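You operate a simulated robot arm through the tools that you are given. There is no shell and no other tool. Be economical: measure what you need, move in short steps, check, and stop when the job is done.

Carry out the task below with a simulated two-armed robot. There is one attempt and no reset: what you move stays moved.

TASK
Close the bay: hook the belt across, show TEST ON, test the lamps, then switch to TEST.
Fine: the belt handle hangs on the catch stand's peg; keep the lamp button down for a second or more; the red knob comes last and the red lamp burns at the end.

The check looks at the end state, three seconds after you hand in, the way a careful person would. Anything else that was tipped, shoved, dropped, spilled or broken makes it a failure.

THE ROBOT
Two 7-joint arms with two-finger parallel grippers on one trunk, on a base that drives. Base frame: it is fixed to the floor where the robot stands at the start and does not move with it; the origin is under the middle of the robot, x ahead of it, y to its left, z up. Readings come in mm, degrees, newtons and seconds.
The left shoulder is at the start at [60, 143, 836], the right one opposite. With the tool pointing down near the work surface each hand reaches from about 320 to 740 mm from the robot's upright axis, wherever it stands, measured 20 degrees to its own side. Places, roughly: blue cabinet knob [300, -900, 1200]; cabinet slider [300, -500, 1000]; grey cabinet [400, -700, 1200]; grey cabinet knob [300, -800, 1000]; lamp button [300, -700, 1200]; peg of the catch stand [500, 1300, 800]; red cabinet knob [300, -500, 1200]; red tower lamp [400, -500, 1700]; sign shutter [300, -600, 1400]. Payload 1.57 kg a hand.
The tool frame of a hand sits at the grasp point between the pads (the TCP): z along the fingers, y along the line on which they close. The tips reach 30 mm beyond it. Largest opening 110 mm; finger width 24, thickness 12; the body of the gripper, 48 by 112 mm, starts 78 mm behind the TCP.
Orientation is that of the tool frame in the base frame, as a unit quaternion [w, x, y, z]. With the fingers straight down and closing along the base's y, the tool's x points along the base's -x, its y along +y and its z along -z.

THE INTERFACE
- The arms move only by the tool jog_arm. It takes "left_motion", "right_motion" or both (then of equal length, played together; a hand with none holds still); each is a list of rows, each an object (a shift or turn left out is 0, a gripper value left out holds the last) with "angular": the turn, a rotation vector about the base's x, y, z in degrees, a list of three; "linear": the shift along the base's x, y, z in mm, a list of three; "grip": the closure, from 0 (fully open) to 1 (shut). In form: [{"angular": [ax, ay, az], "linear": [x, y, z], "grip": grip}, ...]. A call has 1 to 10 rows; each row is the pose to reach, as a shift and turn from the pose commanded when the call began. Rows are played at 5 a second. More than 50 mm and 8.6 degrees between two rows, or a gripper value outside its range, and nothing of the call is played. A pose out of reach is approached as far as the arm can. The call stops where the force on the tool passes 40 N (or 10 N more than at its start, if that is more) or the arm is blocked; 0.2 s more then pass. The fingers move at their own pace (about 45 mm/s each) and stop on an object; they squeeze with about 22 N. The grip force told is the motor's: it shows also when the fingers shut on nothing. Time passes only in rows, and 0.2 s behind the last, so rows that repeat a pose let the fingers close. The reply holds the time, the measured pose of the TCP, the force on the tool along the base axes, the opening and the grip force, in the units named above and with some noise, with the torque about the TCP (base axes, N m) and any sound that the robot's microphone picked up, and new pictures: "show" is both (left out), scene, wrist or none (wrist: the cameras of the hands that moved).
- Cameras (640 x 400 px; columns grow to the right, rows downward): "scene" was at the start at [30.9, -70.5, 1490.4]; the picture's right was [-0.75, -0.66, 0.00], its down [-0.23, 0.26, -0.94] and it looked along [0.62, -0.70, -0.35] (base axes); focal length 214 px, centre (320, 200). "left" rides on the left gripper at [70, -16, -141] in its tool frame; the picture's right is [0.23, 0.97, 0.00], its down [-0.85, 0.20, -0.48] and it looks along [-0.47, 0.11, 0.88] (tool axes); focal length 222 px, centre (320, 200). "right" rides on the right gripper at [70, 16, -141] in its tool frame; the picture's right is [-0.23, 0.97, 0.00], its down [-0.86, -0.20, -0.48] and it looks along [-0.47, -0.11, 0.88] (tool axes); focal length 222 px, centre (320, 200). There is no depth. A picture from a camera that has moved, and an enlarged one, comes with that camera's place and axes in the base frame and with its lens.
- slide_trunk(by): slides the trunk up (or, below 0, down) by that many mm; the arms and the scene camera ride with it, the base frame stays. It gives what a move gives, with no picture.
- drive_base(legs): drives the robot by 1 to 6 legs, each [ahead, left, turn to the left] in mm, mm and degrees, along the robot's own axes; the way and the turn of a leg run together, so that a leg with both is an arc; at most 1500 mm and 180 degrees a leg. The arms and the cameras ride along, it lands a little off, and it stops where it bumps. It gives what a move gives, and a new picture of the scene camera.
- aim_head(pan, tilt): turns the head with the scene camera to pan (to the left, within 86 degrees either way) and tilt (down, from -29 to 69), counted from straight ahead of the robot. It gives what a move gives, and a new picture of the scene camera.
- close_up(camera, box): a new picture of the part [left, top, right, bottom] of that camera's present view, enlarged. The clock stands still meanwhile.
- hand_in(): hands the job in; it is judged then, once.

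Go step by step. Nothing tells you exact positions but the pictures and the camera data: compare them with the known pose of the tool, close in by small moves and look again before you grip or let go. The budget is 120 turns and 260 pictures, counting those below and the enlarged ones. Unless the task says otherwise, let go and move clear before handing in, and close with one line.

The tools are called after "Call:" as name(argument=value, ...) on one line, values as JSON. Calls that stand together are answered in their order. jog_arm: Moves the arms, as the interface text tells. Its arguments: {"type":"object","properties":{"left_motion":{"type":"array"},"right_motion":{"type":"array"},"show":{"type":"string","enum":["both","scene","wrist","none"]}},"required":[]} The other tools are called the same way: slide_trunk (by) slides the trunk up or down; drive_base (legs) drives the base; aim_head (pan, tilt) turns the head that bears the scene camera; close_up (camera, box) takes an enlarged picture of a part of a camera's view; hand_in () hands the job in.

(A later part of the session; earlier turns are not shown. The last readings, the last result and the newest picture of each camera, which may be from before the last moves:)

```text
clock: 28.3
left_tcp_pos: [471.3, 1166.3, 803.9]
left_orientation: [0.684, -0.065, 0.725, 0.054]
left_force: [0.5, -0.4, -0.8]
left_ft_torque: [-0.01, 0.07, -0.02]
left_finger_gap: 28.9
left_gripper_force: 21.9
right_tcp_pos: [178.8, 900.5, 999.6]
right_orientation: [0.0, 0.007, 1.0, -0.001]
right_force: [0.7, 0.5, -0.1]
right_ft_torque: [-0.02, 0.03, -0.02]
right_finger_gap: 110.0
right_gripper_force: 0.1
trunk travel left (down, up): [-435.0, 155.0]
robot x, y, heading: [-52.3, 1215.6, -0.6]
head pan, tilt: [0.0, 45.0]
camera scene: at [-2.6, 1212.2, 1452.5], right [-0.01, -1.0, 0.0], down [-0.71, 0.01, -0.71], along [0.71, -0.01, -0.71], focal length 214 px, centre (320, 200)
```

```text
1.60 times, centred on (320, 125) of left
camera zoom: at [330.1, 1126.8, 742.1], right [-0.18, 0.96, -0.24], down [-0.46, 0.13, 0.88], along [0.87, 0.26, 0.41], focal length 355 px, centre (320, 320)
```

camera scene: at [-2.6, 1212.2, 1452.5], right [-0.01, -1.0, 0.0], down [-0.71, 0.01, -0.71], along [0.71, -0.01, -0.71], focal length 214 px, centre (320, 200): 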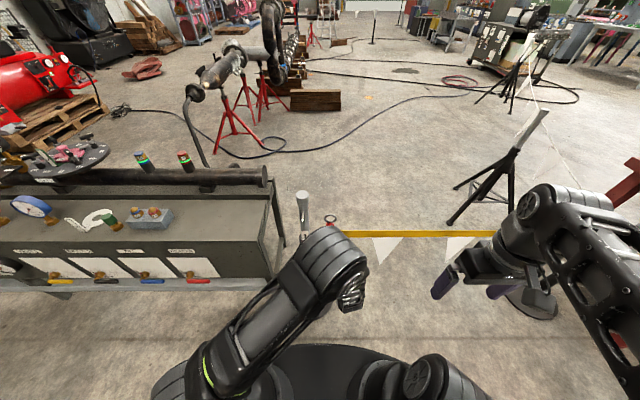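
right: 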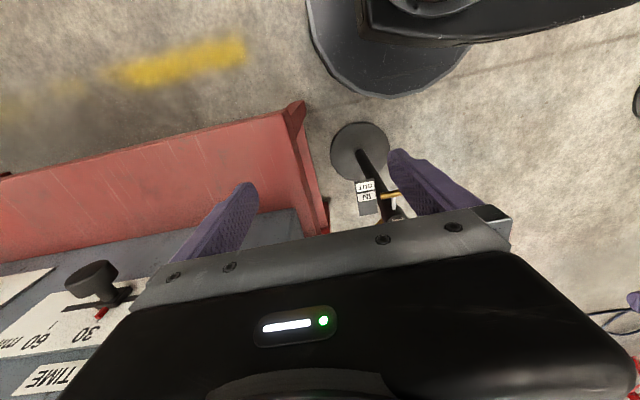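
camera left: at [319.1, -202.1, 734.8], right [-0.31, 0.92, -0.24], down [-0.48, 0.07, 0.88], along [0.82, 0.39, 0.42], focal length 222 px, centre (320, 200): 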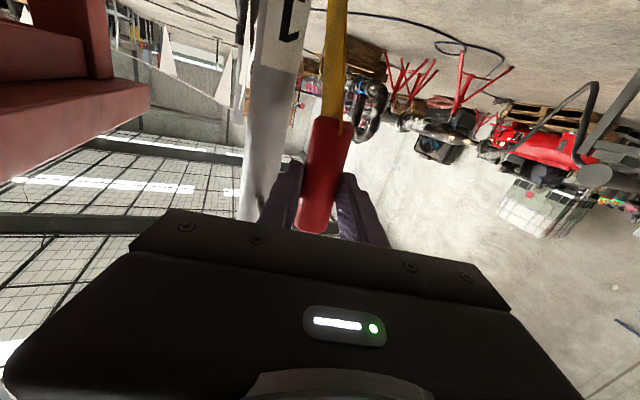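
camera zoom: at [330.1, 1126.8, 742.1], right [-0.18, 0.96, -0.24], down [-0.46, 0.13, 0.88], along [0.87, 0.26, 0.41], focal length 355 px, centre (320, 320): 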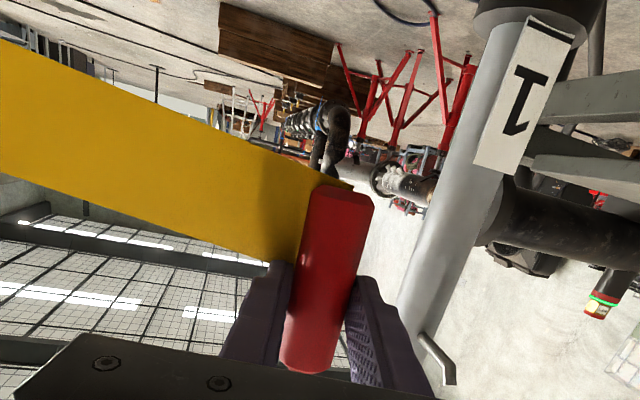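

Ring centre is at about [486, 1168, 872]; peg tip about [500, 1269, 848]. I back up 40 mm, then go left 100 mm.

Call:
drive_base(legs=[[-40, 0, 0], [0, 100, 0]])

Call:
jog_arm(left_motion=[{"linear": [0, 0, -8]}, {"linear": [0, 0, -16]}, {"linear": [0, 0, -22]}], show="wrist")

Call:
close_up(camera="scene", box=[295, 180, 365, 240])

```text
clock: 29.9
left_tcp_pos: [431.2, 1270.3, 804.9]
left_orientation: [0.684, -0.066, 0.725, 0.055]
left_force: [0.5, -0.2, -1.5]
left_ft_torque: [0.02, 0.0, -0.02]
left_finger_gap: 29.0
left_gripper_force: 21.7
right_tcp_pos: [139.1, 1003.0, 999.4]
right_orientation: [0.0, 0.007, 1.0, 0.0]
right_force: [-0.4, 1.8, 0.6]
right_ft_torque: [-0.02, 0.01, -0.01]
right_finger_gap: 109.8
right_gripper_force: 0.0
trunk travel left (down, up): [-435.0, 155.0]
robot x, y, heading: [-92.6, 1317.0, -0.5]
head pan, tilt: [0.0, 45.0]
camera scene: at [-42.3, 1315.4, 1452.5], right [-0.01, -1.0, 0.0], down [-0.71, 0.01, -0.71], along [0.71, -0.01, -0.71], focal length 214 px, centre (320, 200)
```

scene: 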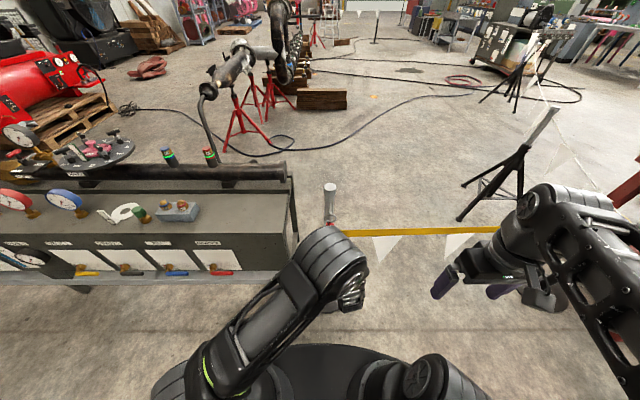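

```text
clock: 30.7
left_tcp_pos: [435.1, 1261.8, 784.9]
left_orientation: [0.682, -0.064, 0.726, 0.057]
left_force: [-0.2, 0.8, -1.4]
left_ft_torque: [-0.02, 0.02, -0.01]
left_finger_gap: 28.8
left_gripper_force: 22.2
left hand out of reach, approached as far as the arm can: row 2, 3
right_tcp_pos: [139.5, 1002.3, 1000.3]
right_orientation: [0.0, 0.007, 1.0, -0.001]
right_force: [-0.4, -0.4, -0.1]
right_ft_torque: [-0.01, 0.01, 0.0]
right_finger_gap: 109.8
right_gripper_force: 0.0
trunk travel left (down, up): [-435.0, 155.0]
robot x, y, heading: [-93.6, 1317.1, -0.9]
head pan, tilt: [0.0, 45.0]
camera left: at [294.5, 1222.9, 724.0], right [-0.18, 0.96, -0.23], down [-0.45, 0.13, 0.88], along [0.87, 0.26, 0.41], focal length 222 px, centre (320, 200)
```

left: 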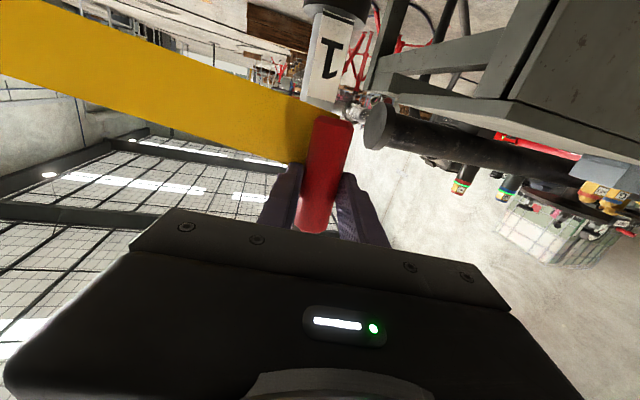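

```text
6.67 times, centred on (330, 210) of scene
camera zoom: at [-42.2, 1314.0, 1452.5], right [-0.01, -1.0, 0.0], down [-0.71, 0.01, -0.71], along [0.71, -0.01, -0.71], focal length 1430 px, centre (253, 133)
```

zoom: 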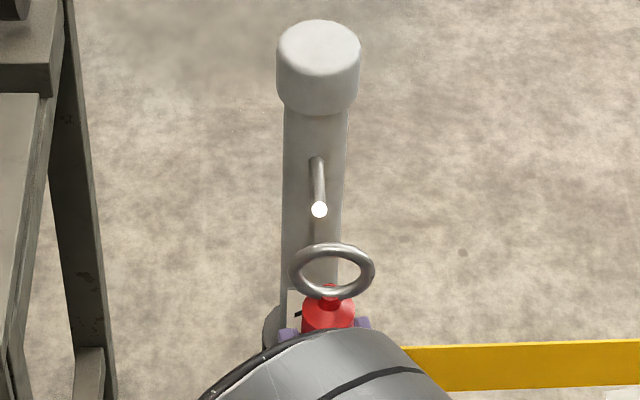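

Ring is nearly in line with the tip (about 4 mm in y off). I lower the trunk 4 mm and advance the arm in x to a point just short of the tip, then check.

Call:
slide_trunk(by=-4)

Call:
jog_arm(left_motion=[{"linear": [8, -2, 2]}, {"linear": [16, -3, 2]}, {"linear": [24, -3, 2]}, {"linear": [32, -3, 2]}], show="none")

Call:
close_up(camera="scene", box=[295, 180, 365, 240])

Call:
close_up(camera="left", box=[240, 80, 420, 250])

```text
clock: 31.3
left_tcp_pos: [435.1, 1264.6, 781.8]
left_orientation: [0.682, -0.063, 0.726, 0.055]
left_force: [-0.4, -1.3, -2.0]
left_ft_torque: [0.03, 0.0, 0.0]
left_finger_gap: 29.1
left_gripper_force: 21.5
right_tcp_pos: [139.4, 1001.6, 995.7]
right_orientation: [0.0, 0.006, 1.0, 0.001]
right_force: [-0.4, 0.1, 0.6]
right_ft_torque: [0.02, 0.0, -0.01]
right_finger_gap: 110.0
right_gripper_force: 0.0
trunk travel left (down, up): [-431.0, 159.0]
robot x, y, heading: [-94.4, 1316.6, -0.6]
head pan, tilt: [0.0, 45.0]
```

```text
clock: 32.3
left_tcp_pos: [467.1, 1259.9, 783.5]
left_orientation: [0.682, -0.064, 0.726, 0.057]
left_force: [-0.1, 0.1, -0.2]
left_ft_torque: [0.01, 0.03, 0.01]
left_finger_gap: 29.1
left_gripper_force: 22.3
right_tcp_pos: [138.5, 1001.3, 997.5]
right_orientation: [0.0, 0.006, 1.0, 0.0]
right_force: [-0.6, 0.0, -0.5]
right_ft_torque: [0.0, 0.02, -0.05]
right_finger_gap: 109.9
right_gripper_force: 0.1
trunk travel left (down, up): [-431.0, 159.0]
robot x, y, heading: [-91.2, 1314.6, -0.6]
head pan, tilt: [0.0, 45.0]
```

```text
6.67 times, centred on (330, 210) of scene
camera zoom: at [-42.1, 1314.1, 1448.5], right [-0.01, -1.0, 0.0], down [-0.71, 0.01, -0.71], along [0.71, -0.01, -0.71], focal length 1430 px, centre (253, 133)
```

zoom: 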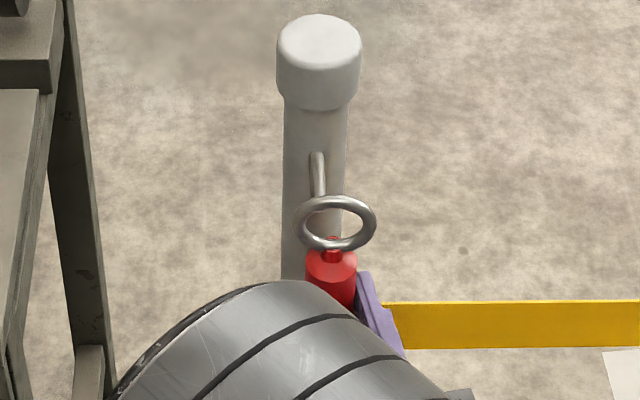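

```text
2.35 times, centred on (330, 165) of left
camera zoom: at [326.7, 1219.8, 722.1], right [-0.18, 0.96, -0.23], down [-0.45, 0.13, 0.88], along [0.87, 0.26, 0.41], focal length 523 px, centre (296, 282)
```

zoom: 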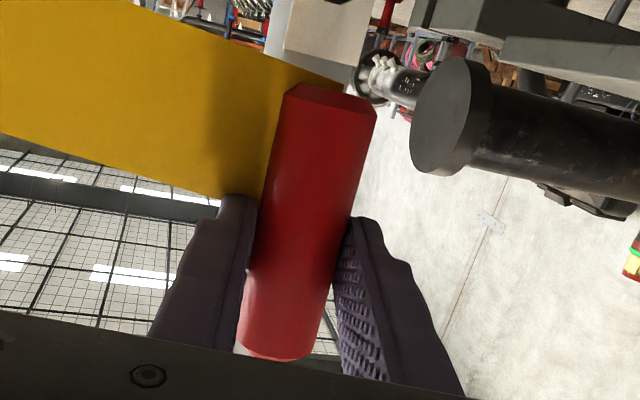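

The ring needs about +9 mm in y and −5 mm in z before going on.

Call:
jog_arm(left_motion=[{"linear": [0, 5, -2]}, {"linear": [0, 9, -4]}, {"linear": [0, 9, -5]}], show="none")

Call:
close_up(camera="scene", box=[310, 195, 345, 225])

```text
clock: 33.1
left_tcp_pos: [467.7, 1269.8, 778.0]
left_orientation: [0.683, -0.064, 0.726, 0.056]
left_force: [0.6, -0.5, -1.0]
left_ft_torque: [0.02, -0.02, -0.02]
left_finger_gap: 29.0
left_gripper_force: 22.4
right_tcp_pos: [138.8, 1001.3, 995.3]
right_orientation: [0.0, 0.007, 1.0, 0.0]
right_force: [-0.3, 0.3, -0.2]
right_ft_torque: [0.0, 0.01, -0.02]
right_finger_gap: 110.1
right_gripper_force: 0.0
trunk travel left (down, up): [-431.0, 159.0]
robot x, y, heading: [-93.1, 1317.6, -0.8]
head pan, tilt: [0.0, 45.0]
```

```text
13.33 times, centred on (328, 210) of scene
camera zoom: at [-42.2, 1314.0, 1448.5], right [-0.01, -1.0, 0.0], down [-0.71, 0.01, -0.71], along [0.71, -0.01, -0.71], focal length 2860 px, centre (220, 67)
```

zoom: 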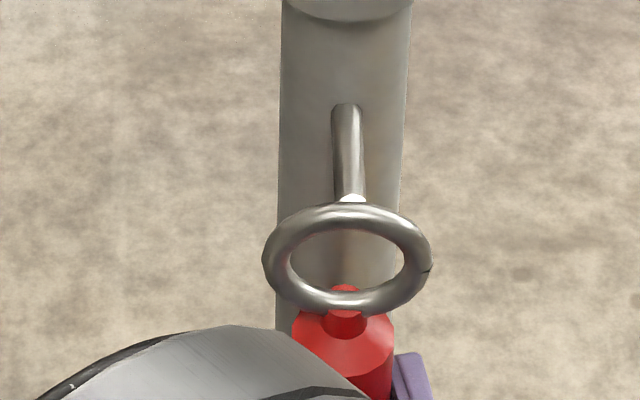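

Aligned. I push the ring onto the peg by 30 mm and check.

Call:
jog_arm(left_motion=[{"linear": [8, 0, 0]}, {"linear": [16, 0, 0]}, {"linear": [22, 0, -1]}, {"linear": [28, 0, -2]}, {"linear": [33, 0, -3]}], show="none")

Call:
close_up(camera="scene", box=[310, 190, 345, 220])

```text
clock: 34.3
left_tcp_pos: [500.3, 1269.4, 775.1]
left_orientation: [0.682, -0.064, 0.726, 0.056]
left_force: [0.5, 0.6, -1.0]
left_ft_torque: [0.04, 0.01, -0.02]
left_finger_gap: 28.6
left_gripper_force: 21.9
right_tcp_pos: [138.9, 1002.7, 996.0]
right_orientation: [0.001, 0.008, 1.0, 0.0]
right_force: [-0.5, -0.2, 0.9]
right_ft_torque: [-0.01, 0.02, 0.0]
right_finger_gap: 109.7
right_gripper_force: 0.1
trunk travel left (down, up): [-431.0, 159.0]
robot x, y, heading: [-95.8, 1318.6, -0.6]
head pan, tilt: [0.0, 45.0]
```

```text
13.33 times, centred on (328, 205) of scene
camera zoom: at [-42.1, 1314.1, 1448.5], right [-0.01, -1.0, 0.0], down [-0.71, 0.01, -0.71], along [0.71, -0.01, -0.71], focal length 2860 px, centre (220, 133)
```

zoom: 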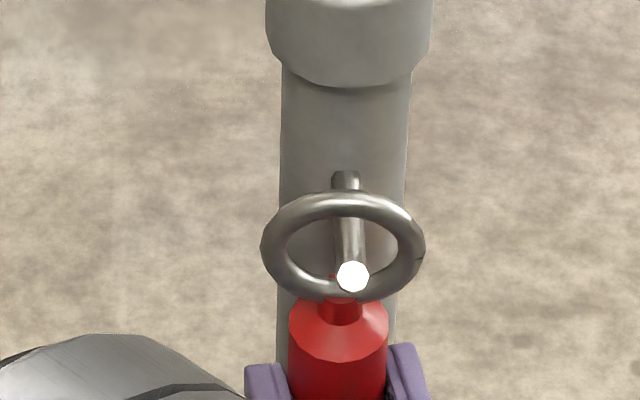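

The ring is on the peg. A bit further in, then lower until it hangs.

Call:
jog_arm(left_motion=[{"linear": [6, 0, -2]}, {"linear": [11, 0, -4]}, {"linear": [11, 0, -7]}, {"linear": [11, 0, -10]}], show="none")

Call:
close_up(camera="scene", box=[310, 190, 345, 220])

```text
clock: 35.3
left_tcp_pos: [510.7, 1267.9, 767.6]
left_orientation: [0.684, -0.064, 0.725, 0.057]
left_force: [-12.8, 1.0, 3.5]
left_ft_torque: [0.01, 0.45, 0.05]
left_finger_gap: 29.2
left_gripper_force: 22.0
right_tcp_pos: [137.7, 1000.4, 997.3]
right_orientation: [0.002, 0.006, 1.0, 0.0]
right_force: [0.2, 0.4, -0.1]
right_ft_torque: [-0.05, 0.02, 0.02]
right_finger_gap: 110.1
right_gripper_force: 0.1
trunk travel left (down, up): [-431.0, 159.0]
robot x, y, heading: [-95.8, 1318.9, -0.9]
head pan, tilt: [0.0, 45.0]
```

```text
13.33 times, centred on (328, 205) of scene
camera zoom: at [-43.8, 1314.1, 1448.6], right [-0.01, -1.0, 0.0], down [-0.71, 0.01, -0.71], along [0.71, -0.01, -0.71], focal length 2860 px, centre (220, 133)
```

zoom: 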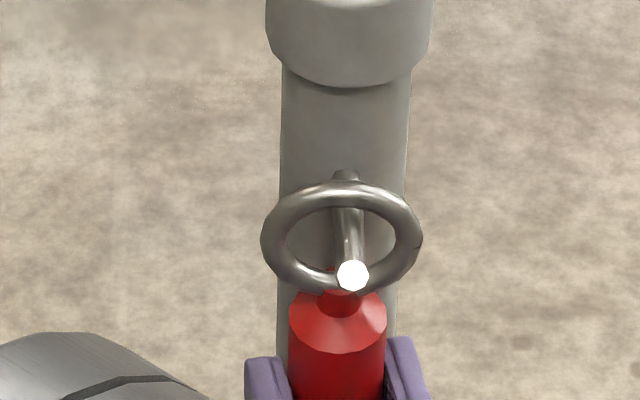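

It touches the post (13 N); I ease back 5 mm and settle.

Call:
jog_arm(left_motion=[{"linear": [-5, 0, 0]}, {"linear": [-5, 0, -1]}, {"linear": [-5, 0, -2]}], show="wrist")

Call:
close_up(camera="scene", box=[310, 190, 345, 220])

```text
clock: 36.1
left_tcp_pos: [505.8, 1268.3, 763.8]
left_orientation: [0.683, -0.064, 0.725, 0.056]
left_force: [0.7, -0.8, 0.1]
left_ft_torque: [0.03, 0.02, 0.0]
left_finger_gap: 29.0
left_gripper_force: 22.1
right_tcp_pos: [140.1, 1002.0, 996.5]
right_orientation: [0.001, 0.007, 1.0, 0.0]
right_force: [0.2, -0.9, 0.2]
right_ft_torque: [0.02, 0.01, 0.04]
right_finger_gap: 109.7
right_gripper_force: 0.0
trunk travel left (down, up): [-431.0, 159.0]
robot x, y, heading: [-90.6, 1316.2, -0.6]
head pan, tilt: [0.0, 45.0]
camera left: at [365.7, 1229.0, 702.5], right [-0.18, 0.96, -0.23], down [-0.45, 0.13, 0.88], along [0.87, 0.26, 0.41], focal length 222 px, centre (320, 200)
```

left: 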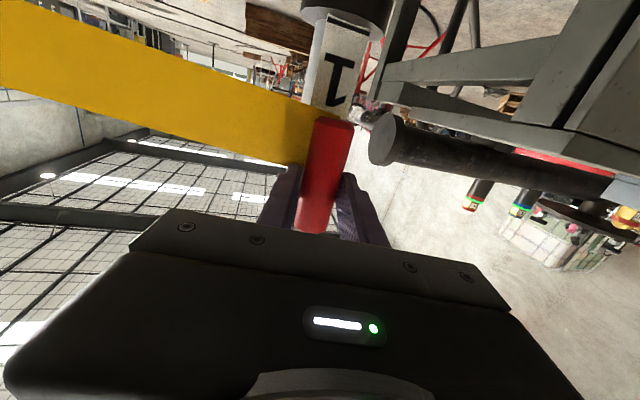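

```text
13.33 times, centred on (328, 205) of scene
camera zoom: at [-42.2, 1314.0, 1448.5], right [-0.01, -1.0, 0.0], down [-0.71, 0.01, -0.71], along [0.71, -0.01, -0.71], focal length 2860 px, centre (220, 133)
```

zoom: 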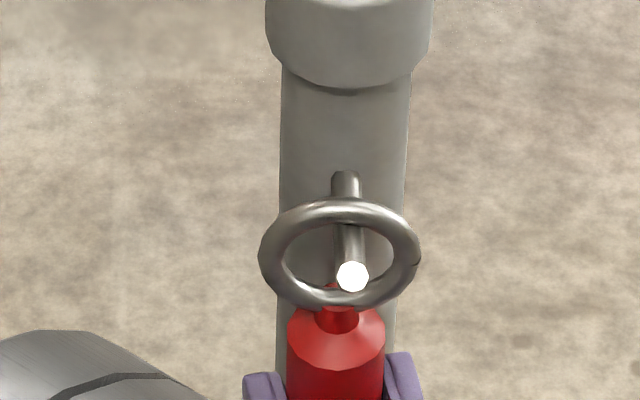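

Call:
jog_arm(left_motion=[{"linear": [0, 0, -2]}, {"linear": [0, 0, -4]}, {"linear": [0, 0, -5]}], show="none")

Call:
close_up(camera="scene", box=[310, 190, 345, 220])

Call:
close_up(camera="left", box=[230, 60, 410, 250])

```text
clock: 36.9
left_tcp_pos: [505.8, 1269.0, 762.6]
left_orientation: [0.685, -0.066, 0.723, 0.057]
left_force: [0.3, 1.3, 18.6]
left_ft_torque: [-0.1, -0.28, -0.01]
left_finger_gap: 29.3
left_gripper_force: 21.9
right_tcp_pos: [139.0, 1002.8, 997.1]
right_orientation: [0.001, 0.006, 1.0, 0.0]
right_force: [0.7, -0.4, 0.7]
right_ft_torque: [0.0, -0.04, 0.03]
right_finger_gap: 110.0
right_gripper_force: 0.2
trunk travel left (down, up): [-431.0, 159.0]
robot x, y, heading: [-90.5, 1314.0, -0.8]
head pan, tilt: [0.0, 45.0]
```

```text
13.33 times, centred on (328, 205) of scene
camera zoom: at [-44.0, 1314.4, 1448.8], right [-0.01, -1.0, 0.0], down [-0.71, 0.01, -0.71], along [0.71, -0.01, -0.71], focal length 2860 px, centre (220, 133)
```

zoom: 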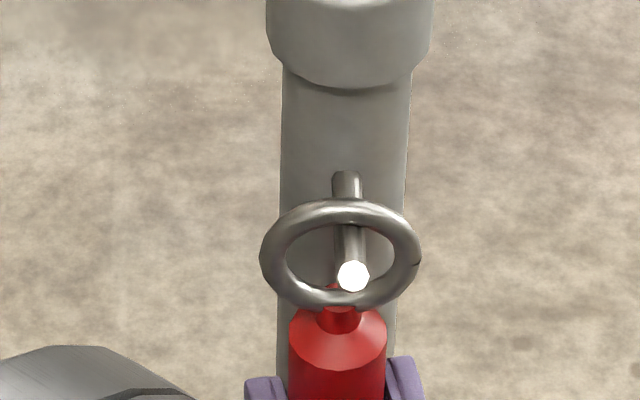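

```text
2.11 times, centred on (320, 155) of left
camera zoom: at [365.9, 1228.3, 699.7], right [-0.18, 0.96, -0.23], down [-0.46, 0.13, 0.88], along [0.87, 0.26, 0.42], focal length 468 px, centre (320, 295)
```

zoom: 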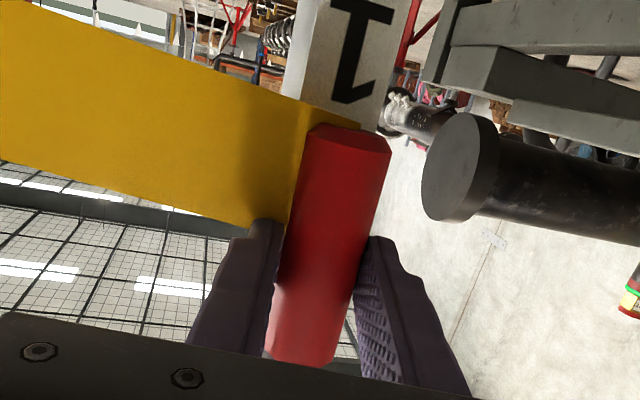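

It hangs now (19 N carried by the peg). I unload, open moderately and watch the handle.

Call:
jog_arm(left_motion=[{"linear": [0, 0, 3]}, {"linear": [0, 0, 3], "grip": 0.65}, {"linear": [0, 0, 3], "grip": 0.5}, {"linear": [0, 0, 3], "grip": 0.5}, {"linear": [0, 0, 3], "grip": 0.5}], show="wrist")

Call:
close_up(camera="scene", box=[300, 180, 350, 230])

```text
clock: 38.1
left_tcp_pos: [505.9, 1268.0, 762.0]
left_orientation: [0.682, -0.064, 0.726, 0.056]
left_force: [0.0, 0.3, 0.0]
left_ft_torque: [-0.01, -0.02, 0.03]
left_finger_gap: 54.8
left_gripper_force: 0.1
right_tcp_pos: [139.1, 1001.9, 995.7]
right_orientation: [0.0, 0.007, 1.0, 0.001]
right_force: [0.2, 0.7, -0.3]
right_ft_torque: [0.0, 0.0, 0.0]
right_finger_gap: 110.0
right_gripper_force: 0.1
trunk travel left (down, up): [-431.0, 159.0]
robot x, y, heading: [-91.3, 1315.1, -0.7]
head pan, tilt: [0.0, 45.0]
camera left: at [365.1, 1228.6, 700.4], right [-0.18, 0.96, -0.23], down [-0.45, 0.13, 0.88], along [0.87, 0.26, 0.41], focal length 222 px, centre (320, 200)
```

left: 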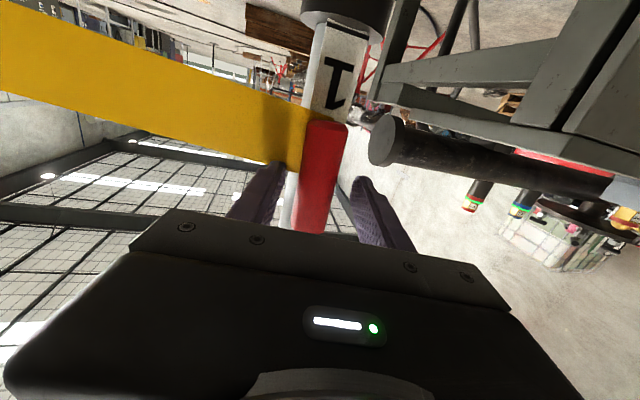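

```text
8.00 times, centred on (325, 205) of scene
camera zoom: at [-42.3, 1314.1, 1448.5], right [-0.01, -1.0, 0.0], down [-0.71, 0.01, -0.71], along [0.71, -0.01, -0.71], focal length 1716 px, centre (280, 160)
```

zoom: 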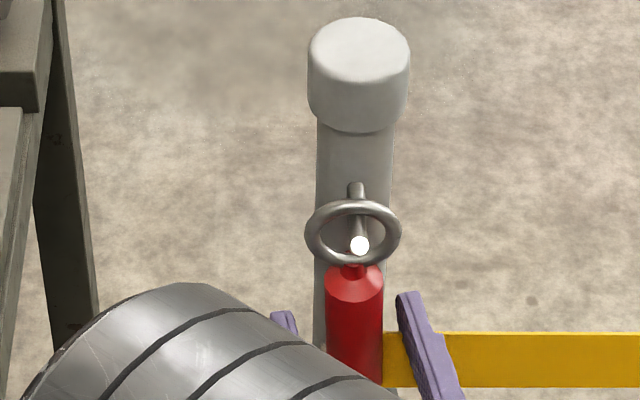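

The handle hangs freely on the peg. I back straight off with the base.

Call:
drive_base(legs=[[-150, 0, 0]])

Call:
close_up(camera="scene", box=[290, 160, 370, 240])

```text
clock: 39.4
left_tcp_pos: [356.7, 1271.7, 762.2]
left_orientation: [0.683, -0.063, 0.725, 0.056]
left_force: [0.3, -0.2, -0.5]
left_ft_torque: [0.01, 0.0, 0.0]
left_finger_gap: 54.9
left_gripper_force: 0.0
right_tcp_pos: [-10.5, 1004.3, 996.1]
right_orientation: [0.0, 0.007, 1.0, 0.0]
right_force: [0.2, 0.1, 0.0]
right_ft_torque: [-0.02, -0.03, -0.01]
right_finger_gap: 109.8
right_gripper_force: 0.1
trunk travel left (down, up): [-431.0, 159.0]
robot x, y, heading: [-241.8, 1319.6, -0.8]
head pan, tilt: [0.0, 45.0]
camera scene: at [-192.1, 1316.3, 1448.6], right [-0.01, -1.0, 0.0], down [-0.71, 0.01, -0.71], along [0.71, -0.01, -0.71], focal length 214 px, centre (320, 200)
```

scene: 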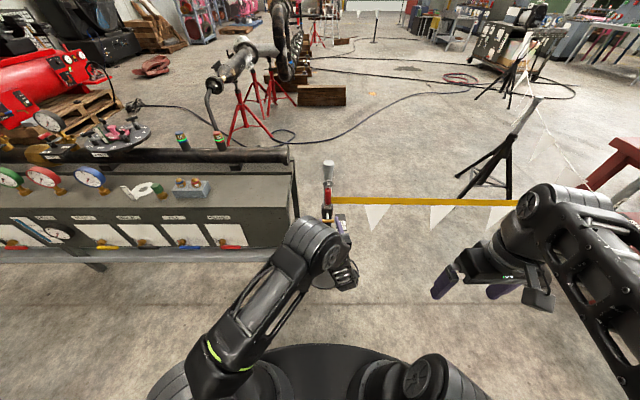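

```text
5.00 times, centred on (330, 200) of scene
camera zoom: at [-192.1, 1316.3, 1448.6], right [-0.01, -1.0, 0.0], down [-0.71, 0.01, -0.71], along [0.71, -0.01, -0.71], focal length 1072 px, centre (270, 200)
```

zoom: 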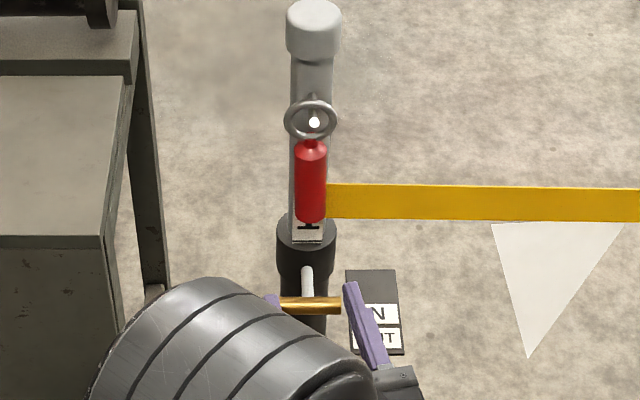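

The belt is hooked. Now to the cabinet: first I look to the right and behind for a clear driving lane.

Call:
aim_head(pan=-86, tilt=35)

```text
clock: 41.0
left_tcp_pos: [358.3, 1271.6, 762.6]
left_orientation: [0.682, -0.065, 0.726, 0.057]
left_force: [-0.9, -0.8, -0.4]
left_ft_torque: [0.01, 0.01, -0.04]
left_finger_gap: 54.6
left_gripper_force: 0.0
right_tcp_pos: [-8.8, 1003.3, 996.7]
right_orientation: [0.0, 0.007, 1.0, 0.0]
right_force: [-0.2, 0.2, -0.4]
right_ft_torque: [-0.03, -0.01, 0.01]
right_finger_gap: 109.8
right_gripper_force: 0.0
trunk travel left (down, up): [-431.0, 159.0]
robot x, y, heading: [-242.3, 1317.2, -0.9]
head pan, tilt: [-85.9, 35.0]
camera scene: at [-267.4, 1229.5, 1463.3], right [-1.0, -0.06, 0.0], down [-0.03, 0.57, -0.82], along [0.05, -0.82, -0.57], focal length 214 px, centre (320, 200)
```

scene: 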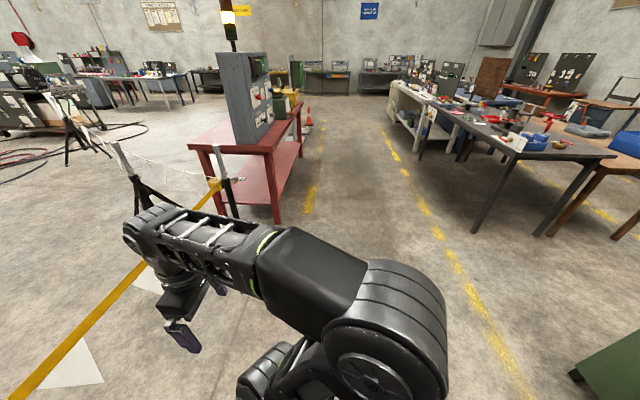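

The lane in front of the cabinet (x from about −1700 to 285) is free. I back up 250 mm and drive right to face the panel.

Call:
drive_base(legs=[[-250, 0, 0.8], [0, -1000, 0], [0, -960, 0]])

Call:
aim_head(pan=0, tilt=10)

Call:
close_up(camera="scene", box=[220, 130, 420, 300])

```text
clock: 52.4
left_tcp_pos: [141.6, -701.8, 762.2]
left_orientation: [0.682, -0.071, 0.726, 0.062]
left_force: [0.6, 0.1, 0.1]
left_ft_torque: [-0.02, 0.02, 0.01]
left_finger_gap: 55.2
left_gripper_force: 0.0
right_tcp_pos: [-220.9, -974.4, 995.1]
right_orientation: [0.001, -0.002, 1.0, 0.001]
right_force: [0.5, 0.6, 0.2]
right_ft_torque: [0.0, 0.01, -0.03]
right_finger_gap: 110.0
right_gripper_force: 0.1
trunk travel left (down, up): [-431.0, 159.0]
robot x, y, heading: [-460.3, -666.1, -0.0]
head pan, tilt: [-85.9, 35.0]
camera scene: at [-483.4, -754.4, 1463.3], right [-1.0, -0.08, 0.0], down [-0.04, 0.57, -0.82], along [0.06, -0.82, -0.57], focal length 214 px, centre (320, 200)
```

scene: 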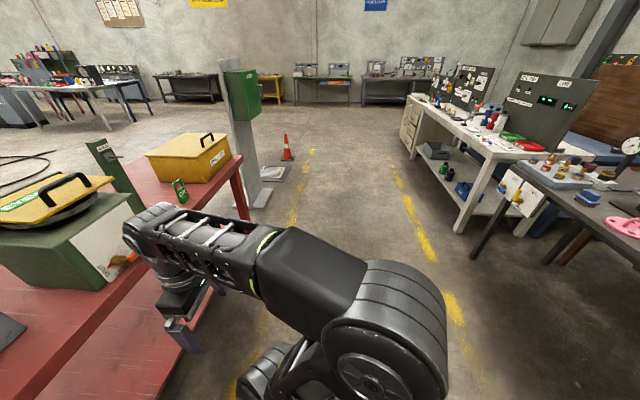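

```text
clock: 54.0
left_tcp_pos: [140.6, -700.2, 763.1]
left_orientation: [0.682, -0.072, 0.725, 0.063]
left_force: [0.7, 0.0, -0.3]
left_ft_torque: [0.01, 0.03, 0.0]
left_finger_gap: 55.2
left_gripper_force: 0.0
right_tcp_pos: [-221.0, -974.5, 995.4]
right_orientation: [0.001, -0.003, 1.0, 0.0]
right_force: [0.0, 0.8, -1.1]
right_ft_torque: [-0.02, 0.0, -0.03]
right_finger_gap: 109.9
right_gripper_force: 0.1
trunk travel left (down, up): [-431.0, 159.0]
robot x, y, heading: [-457.7, -664.8, 0.5]
head pan, tilt: [0.0, 10.0]
camera scene: at [-397.1, -666.0, 1503.4], right [0.0, -1.0, 0.0], down [-0.17, 0.0, -0.98], along [0.98, 0.0, -0.17], focal length 214 px, centre (320, 200)
```

scene: 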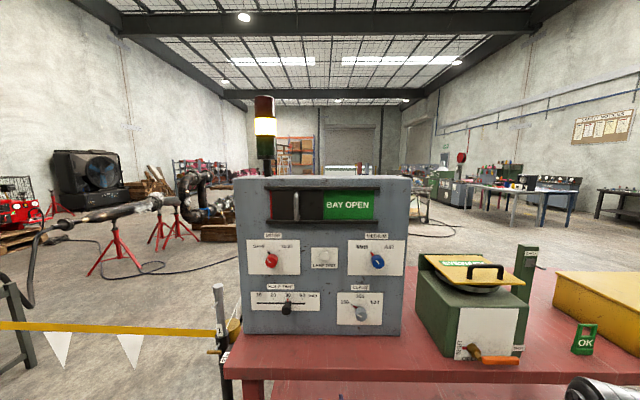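

```text
2.35 times, centred on (320, 215) of scene
camera zoom: at [-397.1, -666.0, 1503.4], right [0.0, -1.0, 0.0], down [-0.17, 0.0, -0.98], along [0.98, 0.0, -0.17], focal length 505 px, centre (320, 165)
```

zoom: 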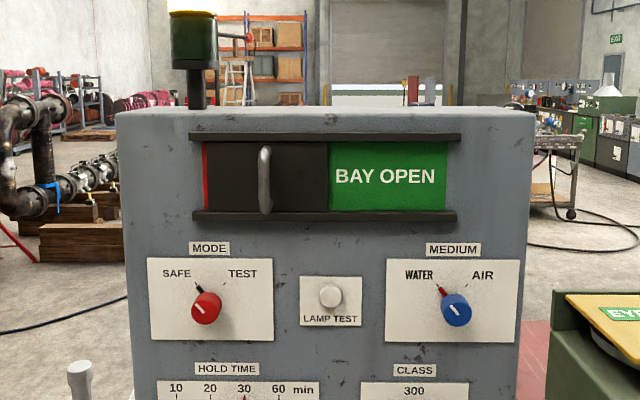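

The amber lamp burns now and I face the panel: shutter handle near [270, -590, 1365], red knob [285, -501, 1175], button [300, -682, 1186]. I raise trunk and left hand to handle height while still clear.

Call:
slide_trunk(by=155)

Call:
jog_arm(left_motion=[{"angular": [0, -0.5, -2], "linear": [0, 10, 45]}, {"angular": [0, -1, -4], "linear": [-10, 20, 90]}, {"angular": [0, -1.5, -6], "linear": [-20, 30, 135]}, {"angular": [0, -2, -8], "linear": [-30, 40, 180]}, {"angular": [0, -2.5, -10], "linear": [-40, 50, 225]}, {"angular": [0, -3, -11], "linear": [-50, 60, 270]}, {"angular": [0, -3.5, -11], "linear": [-50, 70, 315]}, {"angular": [0, -3.5, -11], "linear": [-50, 80, 360]}, {"angular": [0, -3.5, -11], "linear": [-50, 90, 405]}, {"angular": [0, -3.5, -11], "linear": [-50, 100, 445]}], show="both")

```text
clock: 55.8
left_tcp_pos: [140.6, -700.5, 917.2]
left_orientation: [0.681, -0.071, 0.726, 0.063]
left_force: [0.4, 0.6, 0.2]
left_ft_torque: [0.0, -0.01, 0.01]
left_finger_gap: 54.9
left_gripper_force: 0.0
right_tcp_pos: [-220.9, -974.8, 1150.8]
right_orientation: [-0.001, -0.003, 1.0, 0.0]
right_force: [-0.2, 0.0, -0.2]
right_ft_torque: [0.0, 0.0, 0.03]
right_finger_gap: 109.9
right_gripper_force: 0.0
trunk travel left (down, up): [-586.0, 4.0]
robot x, y, heading: [-459.2, -663.2, 0.1]
head pan, tilt: [0.0, 10.0]
```

```text
clock: 58.0
left_tcp_pos: [90.3, -600.2, 1361.7]
left_orientation: [0.707, -0.003, 0.708, -0.006]
left_force: [-0.2, 0.2, 0.5]
left_ft_torque: [0.01, 0.05, -0.07]
left_finger_gap: 54.7
left_gripper_force: 0.0
right_tcp_pos: [-223.6, -973.2, 1152.0]
right_orientation: [0.0, -0.002, 1.0, -0.001]
right_force: [0.3, 0.2, -0.1]
right_ft_torque: [0.03, 0.02, 0.0]
right_finger_gap: 109.7
right_gripper_force: 0.1
trunk travel left (down, up): [-586.0, 4.0]
robot x, y, heading: [-464.7, -663.5, 0.2]
head pan, tilt: [0.0, 10.0]
camera scene: at [-397.7, -665.5, 1658.4], right [0.0, -1.0, 0.0], down [-0.17, 0.0, -0.98], along [0.98, 0.0, -0.17], focal length 214 px, centre (320, 200)
camera left: at [-50.5, -616.1, 1291.3], right [0.0, 0.97, -0.24], down [-0.48, 0.21, 0.85], along [0.88, 0.11, 0.46], focal length 222 px, centre (320, 200)
```

scene: 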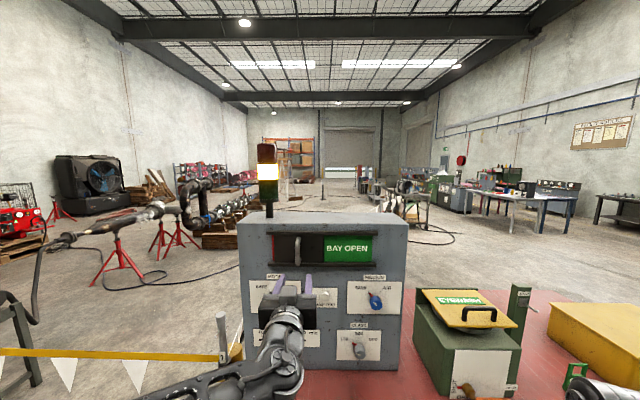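
left: 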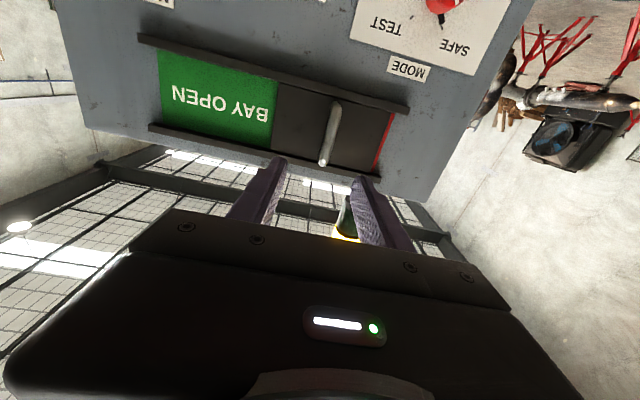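

Triangulated: the handle bar is near [306, -590, 1358]. I drive ahead 150 mm and look again.

Call:
drive_base(legs=[[150, 0, 0]])

Call:
jog_arm(left_motion=[{"linear": [0, 8, -1], "grip": 0.3}, {"linear": [0, 8, -1], "grip": 0.3}], show="wrist")

Call:
close_up(camera="scene", box=[260, 200, 380, 300])

```text
clock: 59.3
left_tcp_pos: [242.4, -599.3, 1360.8]
left_orientation: [0.706, -0.004, 0.708, -0.004]
left_force: [-0.1, 0.1, -0.5]
left_ft_torque: [0.01, -0.02, -0.02]
left_finger_gap: 55.1
left_gripper_force: 0.1
right_tcp_pos: [-70.0, -973.5, 1150.4]
right_orientation: [-0.001, -0.003, 1.0, 0.0]
right_force: [0.7, 1.0, 0.0]
right_ft_torque: [0.0, 0.04, 0.0]
right_finger_gap: 110.0
right_gripper_force: 0.0
trunk travel left (down, up): [-586.0, 4.0]
robot x, y, heading: [-311.2, -665.2, 0.4]
head pan, tilt: [0.0, 10.0]
camera scene: at [-246.1, -665.1, 1658.4], right [0.0, -1.0, 0.0], down [-0.17, 0.0, -0.98], along [0.98, 0.0, -0.17], focal length 214 px, centre (320, 200)
```

scene: 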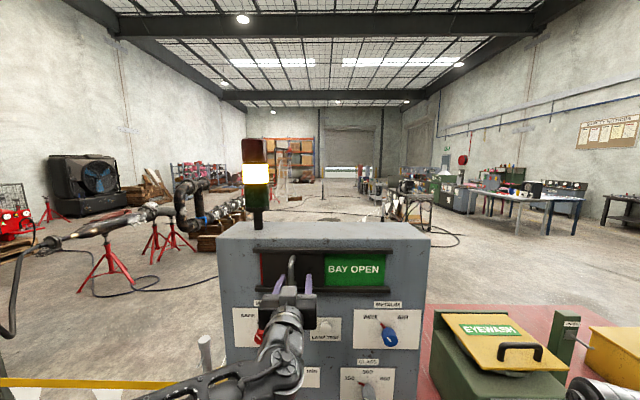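

```text
clock: 59.9
left_tcp_pos: [240.9, -592.0, 1358.8]
left_orientation: [0.707, -0.002, 0.707, -0.004]
left_force: [0.0, 0.4, -0.5]
left_ft_torque: [0.0, -0.04, 0.01]
left_finger_gap: 77.0
left_gripper_force: 0.1
right_tcp_pos: [-71.7, -974.6, 1150.5]
right_orientation: [0.0, -0.003, 1.0, 0.0]
right_force: [-0.5, -0.4, 1.4]
right_ft_torque: [0.03, 0.02, 0.02]
right_finger_gap: 110.1
right_gripper_force: 0.1
trunk travel left (down, up): [-586.0, 4.0]
robot x, y, heading: [-310.0, -664.6, 0.4]
head pan, tilt: [0.0, 10.0]
camera left: at [99.1, -607.8, 1289.4], right [0.0, 0.97, -0.24], down [-0.48, 0.21, 0.85], along [0.88, 0.11, 0.46], focal length 222 px, centre (320, 200)
```

left: 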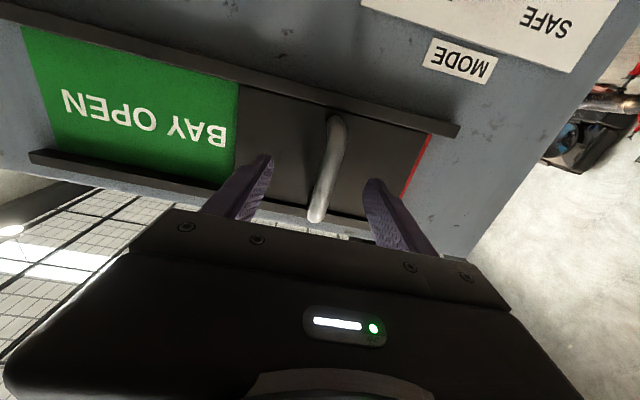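

```text
4.00 times, centred on (320, 250) of scene
camera zoom: at [-248.2, -665.4, 1658.5], right [0.0, -1.0, 0.0], down [-0.17, 0.0, -0.98], along [0.98, 0.0, -0.17], focal length 858 px, centre (320, 0)
```

zoom: 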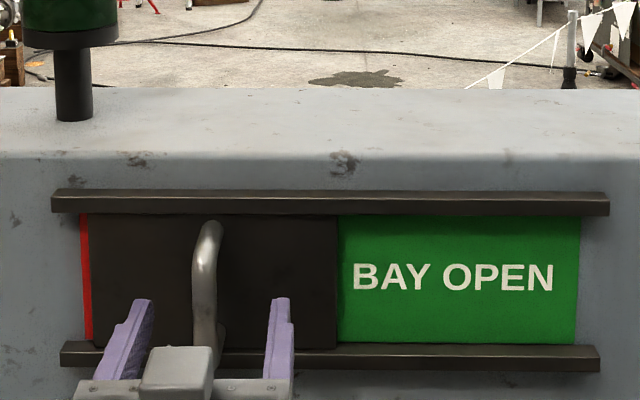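

Aligned; advance 50 mm, then close on the bar.

Call:
jog_arm(left_motion=[{"linear": [15, 6, 0]}, {"linear": [30, 6, 0]}, {"linear": [40, 6, 0]}, {"linear": [50, 6, 0]}, {"linear": [50, 6, 0]}], show="wrist")

Call:
close_up(camera="scene", box=[260, 220, 360, 300])

```text
clock: 60.9
left_tcp_pos: [276.2, -591.5, 1360.6]
left_orientation: [0.706, 0.001, 0.708, -0.008]
left_force: [-29.3, 0.1, -1.2]
left_ft_torque: [-0.28, -0.24, 1.23]
left_finger_gap: 77.0
left_gripper_force: 0.1
right_tcp_pos: [-77.4, -974.3, 1150.9]
right_orientation: [0.003, -0.003, 1.0, 0.0]
right_force: [-0.4, 0.4, 0.2]
right_ft_torque: [-0.02, 0.0, 0.04]
right_finger_gap: 109.9
right_gripper_force: 0.1
trunk travel left (down, up): [-586.0, 4.0]
robot x, y, heading: [-307.6, -666.9, 0.4]
head pan, tilt: [0.0, 10.0]
stopped in row 4 (left hand): the force on the tool passed its limit at 52 N (the readings are from after the stop); the commanded pose is now the measured one
camera left: at [134.6, -605.6, 1290.1], right [0.01, 0.97, -0.24], down [-0.47, 0.21, 0.85], along [0.88, 0.1, 0.46], focal length 222 px, centre (320, 200)
```

left: 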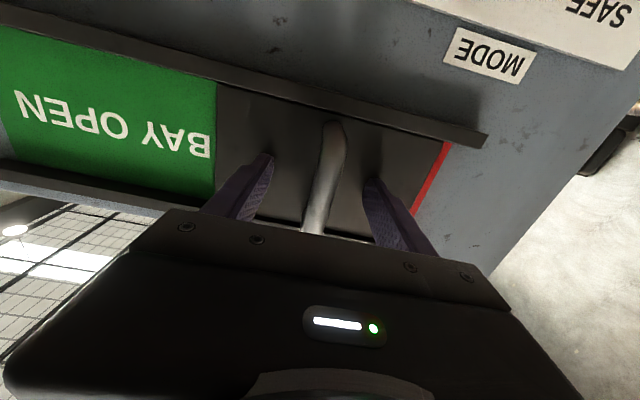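

```text
5.00 times, centred on (310, 260) of scene
camera zoom: at [-256.3, -665.1, 1658.8], right [0.01, -1.0, 0.0], down [-0.17, 0.0, -0.99], along [0.99, 0.01, -0.17], focal length 1072 px, centre (370, -100)
```

zoom: 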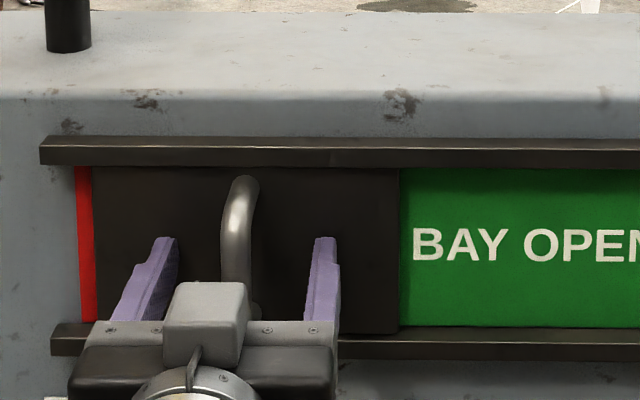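

Fingertips touched the shutter (surface x≈308), so the bar is at about 270. I back off 12 mm and close.

Call:
jog_arm(left_motion=[{"linear": [-8, 0, 0]}, {"linear": [-13, 4, 0]}, {"linear": [-13, 4, 0], "grip": 0.6}, {"linear": [-13, 4, 0], "grip": 0.8}, {"linear": [-13, 4, 0], "grip": 0.95}, {"linear": [-13, 4, 0], "grip": 0.95}, {"linear": [-13, 4, 0], "grip": 0.95}], show="wrist")

```text
clock: 62.5
left_tcp_pos: [271.2, -588.5, 1357.3]
left_orientation: [0.705, 0.001, 0.709, -0.006]
left_force: [-0.2, -3.2, 1.9]
left_ft_torque: [0.52, 0.15, 0.04]
left_finger_gap: 15.8
left_gripper_force: 23.7
right_tcp_pos: [-72.4, -973.4, 1151.3]
right_orientation: [0.0, -0.003, 1.0, 0.001]
right_force: [0.4, -0.4, -0.1]
right_ft_torque: [-0.01, -0.02, -0.01]
right_finger_gap: 110.1
right_gripper_force: 0.1
trunk travel left (down, up): [-586.0, 4.0]
robot x, y, heading: [-310.8, -665.3, 0.2]
head pan, tilt: [0.0, 10.0]
camera left: at [129.1, -601.6, 1287.9], right [0.01, 0.97, -0.23], down [-0.47, 0.21, 0.86], along [0.88, 0.1, 0.46], focal length 222 px, centre (320, 200)
```

left: 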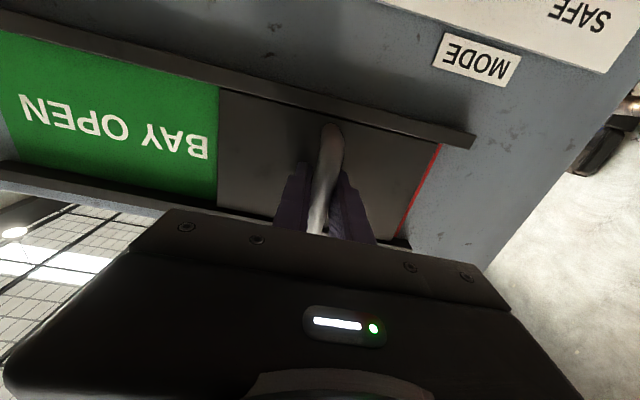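

Bar gripped. Slide the shutter toward −y.

Call:
jog_arm(left_motion=[{"linear": [0, -18, 0]}, {"linear": [0, -36, 0]}, {"linear": [0, -54, 0]}, {"linear": [0, -72, 0]}, {"linear": [0, -90, 0]}, {"linear": [0, -108, 0]}, {"linear": [0, -126, 0]}, {"linear": [0, -144, 0]}, {"linear": [0, -158, 0]}], show="both")

Call:
close_up(camera="scene", box=[230, 210, 430, 310])

```text
clock: 64.5
left_tcp_pos: [269.9, -744.8, 1356.3]
left_orientation: [0.705, 0.001, 0.709, -0.007]
left_force: [-2.9, -1.5, 6.9]
left_ft_torque: [0.73, 0.45, 0.14]
left_finger_gap: 15.9
left_gripper_force: 31.0
right_tcp_pos: [-72.6, -976.0, 1150.9]
right_orientation: [0.001, -0.002, 1.0, 0.0]
right_force: [-0.5, 0.5, 0.6]
right_ft_torque: [-0.03, 0.01, -0.01]
right_finger_gap: 109.9
right_gripper_force: 0.0
trunk travel left (down, up): [-586.0, 4.0]
robot x, y, heading: [-311.2, -662.4, 0.0]
head pan, tilt: [0.0, 10.0]
camera scene: at [-250.3, -665.6, 1658.6], right [0.0, -1.0, 0.0], down [-0.17, 0.0, -0.98], along [0.98, 0.0, -0.17], focal length 214 px, centre (320, 200)
camera left: at [127.3, -759.3, 1287.6], right [0.01, 0.97, -0.24], down [-0.47, 0.21, 0.86], along [0.88, 0.1, 0.46], focal length 222 px, centre (320, 200)
```

scene: 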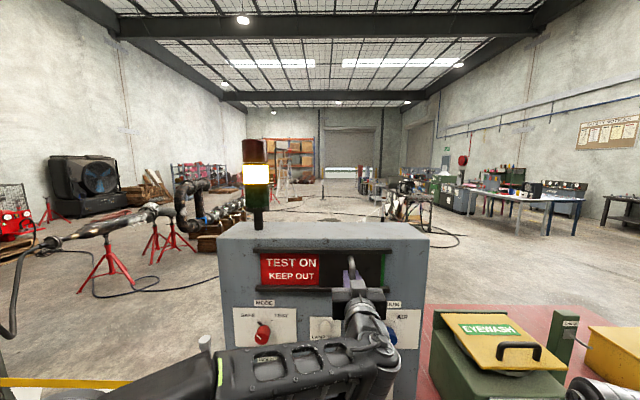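
left: 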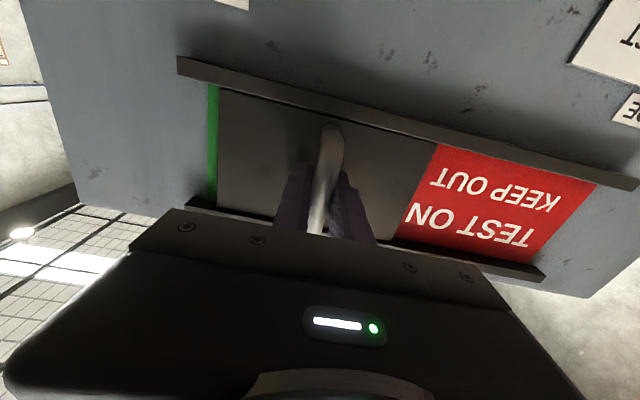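

```text
3.20 times, centred on (330, 260) of scene
camera zoom: at [-250.3, -665.6, 1658.6], right [0.0, -1.0, 0.0], down [-0.17, 0.0, -0.98], along [0.98, 0.0, -0.17], focal length 686 px, centre (288, 8)
```

zoom: 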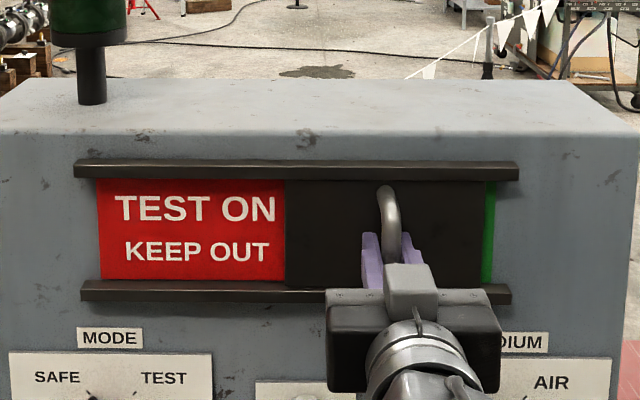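

TEST ON shows, with about 10 mm of green left. I push a bit more to the stop.

Call:
jog_arm(left_motion=[{"linear": [0, -5, 0]}, {"linear": [0, -9, 0]}, {"linear": [0, -13, 0]}], show="wrist")

```text
clock: 65.3
left_tcp_pos: [270.0, -757.7, 1358.6]
left_orientation: [0.704, 0.0, 0.71, -0.008]
left_force: [-4.1, 0.5, 4.2]
left_ft_torque: [0.74, -0.72, -0.05]
left_finger_gap: 15.6
left_gripper_force: 31.7
right_tcp_pos: [-73.9, -973.8, 1151.4]
right_orientation: [0.001, -0.002, 1.0, 0.0]
right_force: [0.6, -0.4, 0.0]
right_ft_torque: [0.0, 0.01, 0.01]
right_finger_gap: 109.9
right_gripper_force: 0.0
trunk travel left (down, up): [-586.0, 4.0]
robot x, y, heading: [-309.9, -662.8, 0.3]
head pan, tilt: [0.0, 10.0]
camera left: at [127.2, -771.7, 1287.6], right [0.01, 0.97, -0.24], down [-0.47, 0.21, 0.86], along [0.88, 0.1, 0.46], focal length 222 px, centre (320, 200)
```

left: 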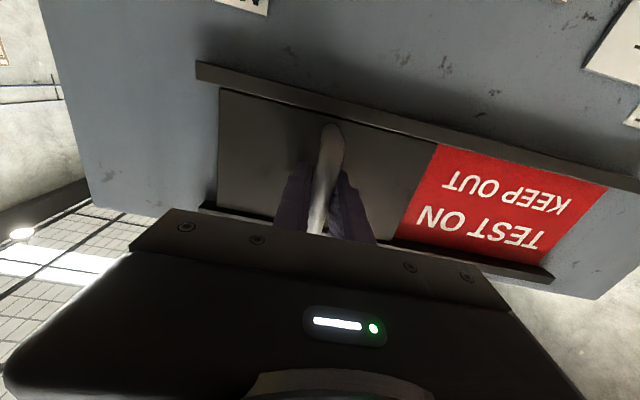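

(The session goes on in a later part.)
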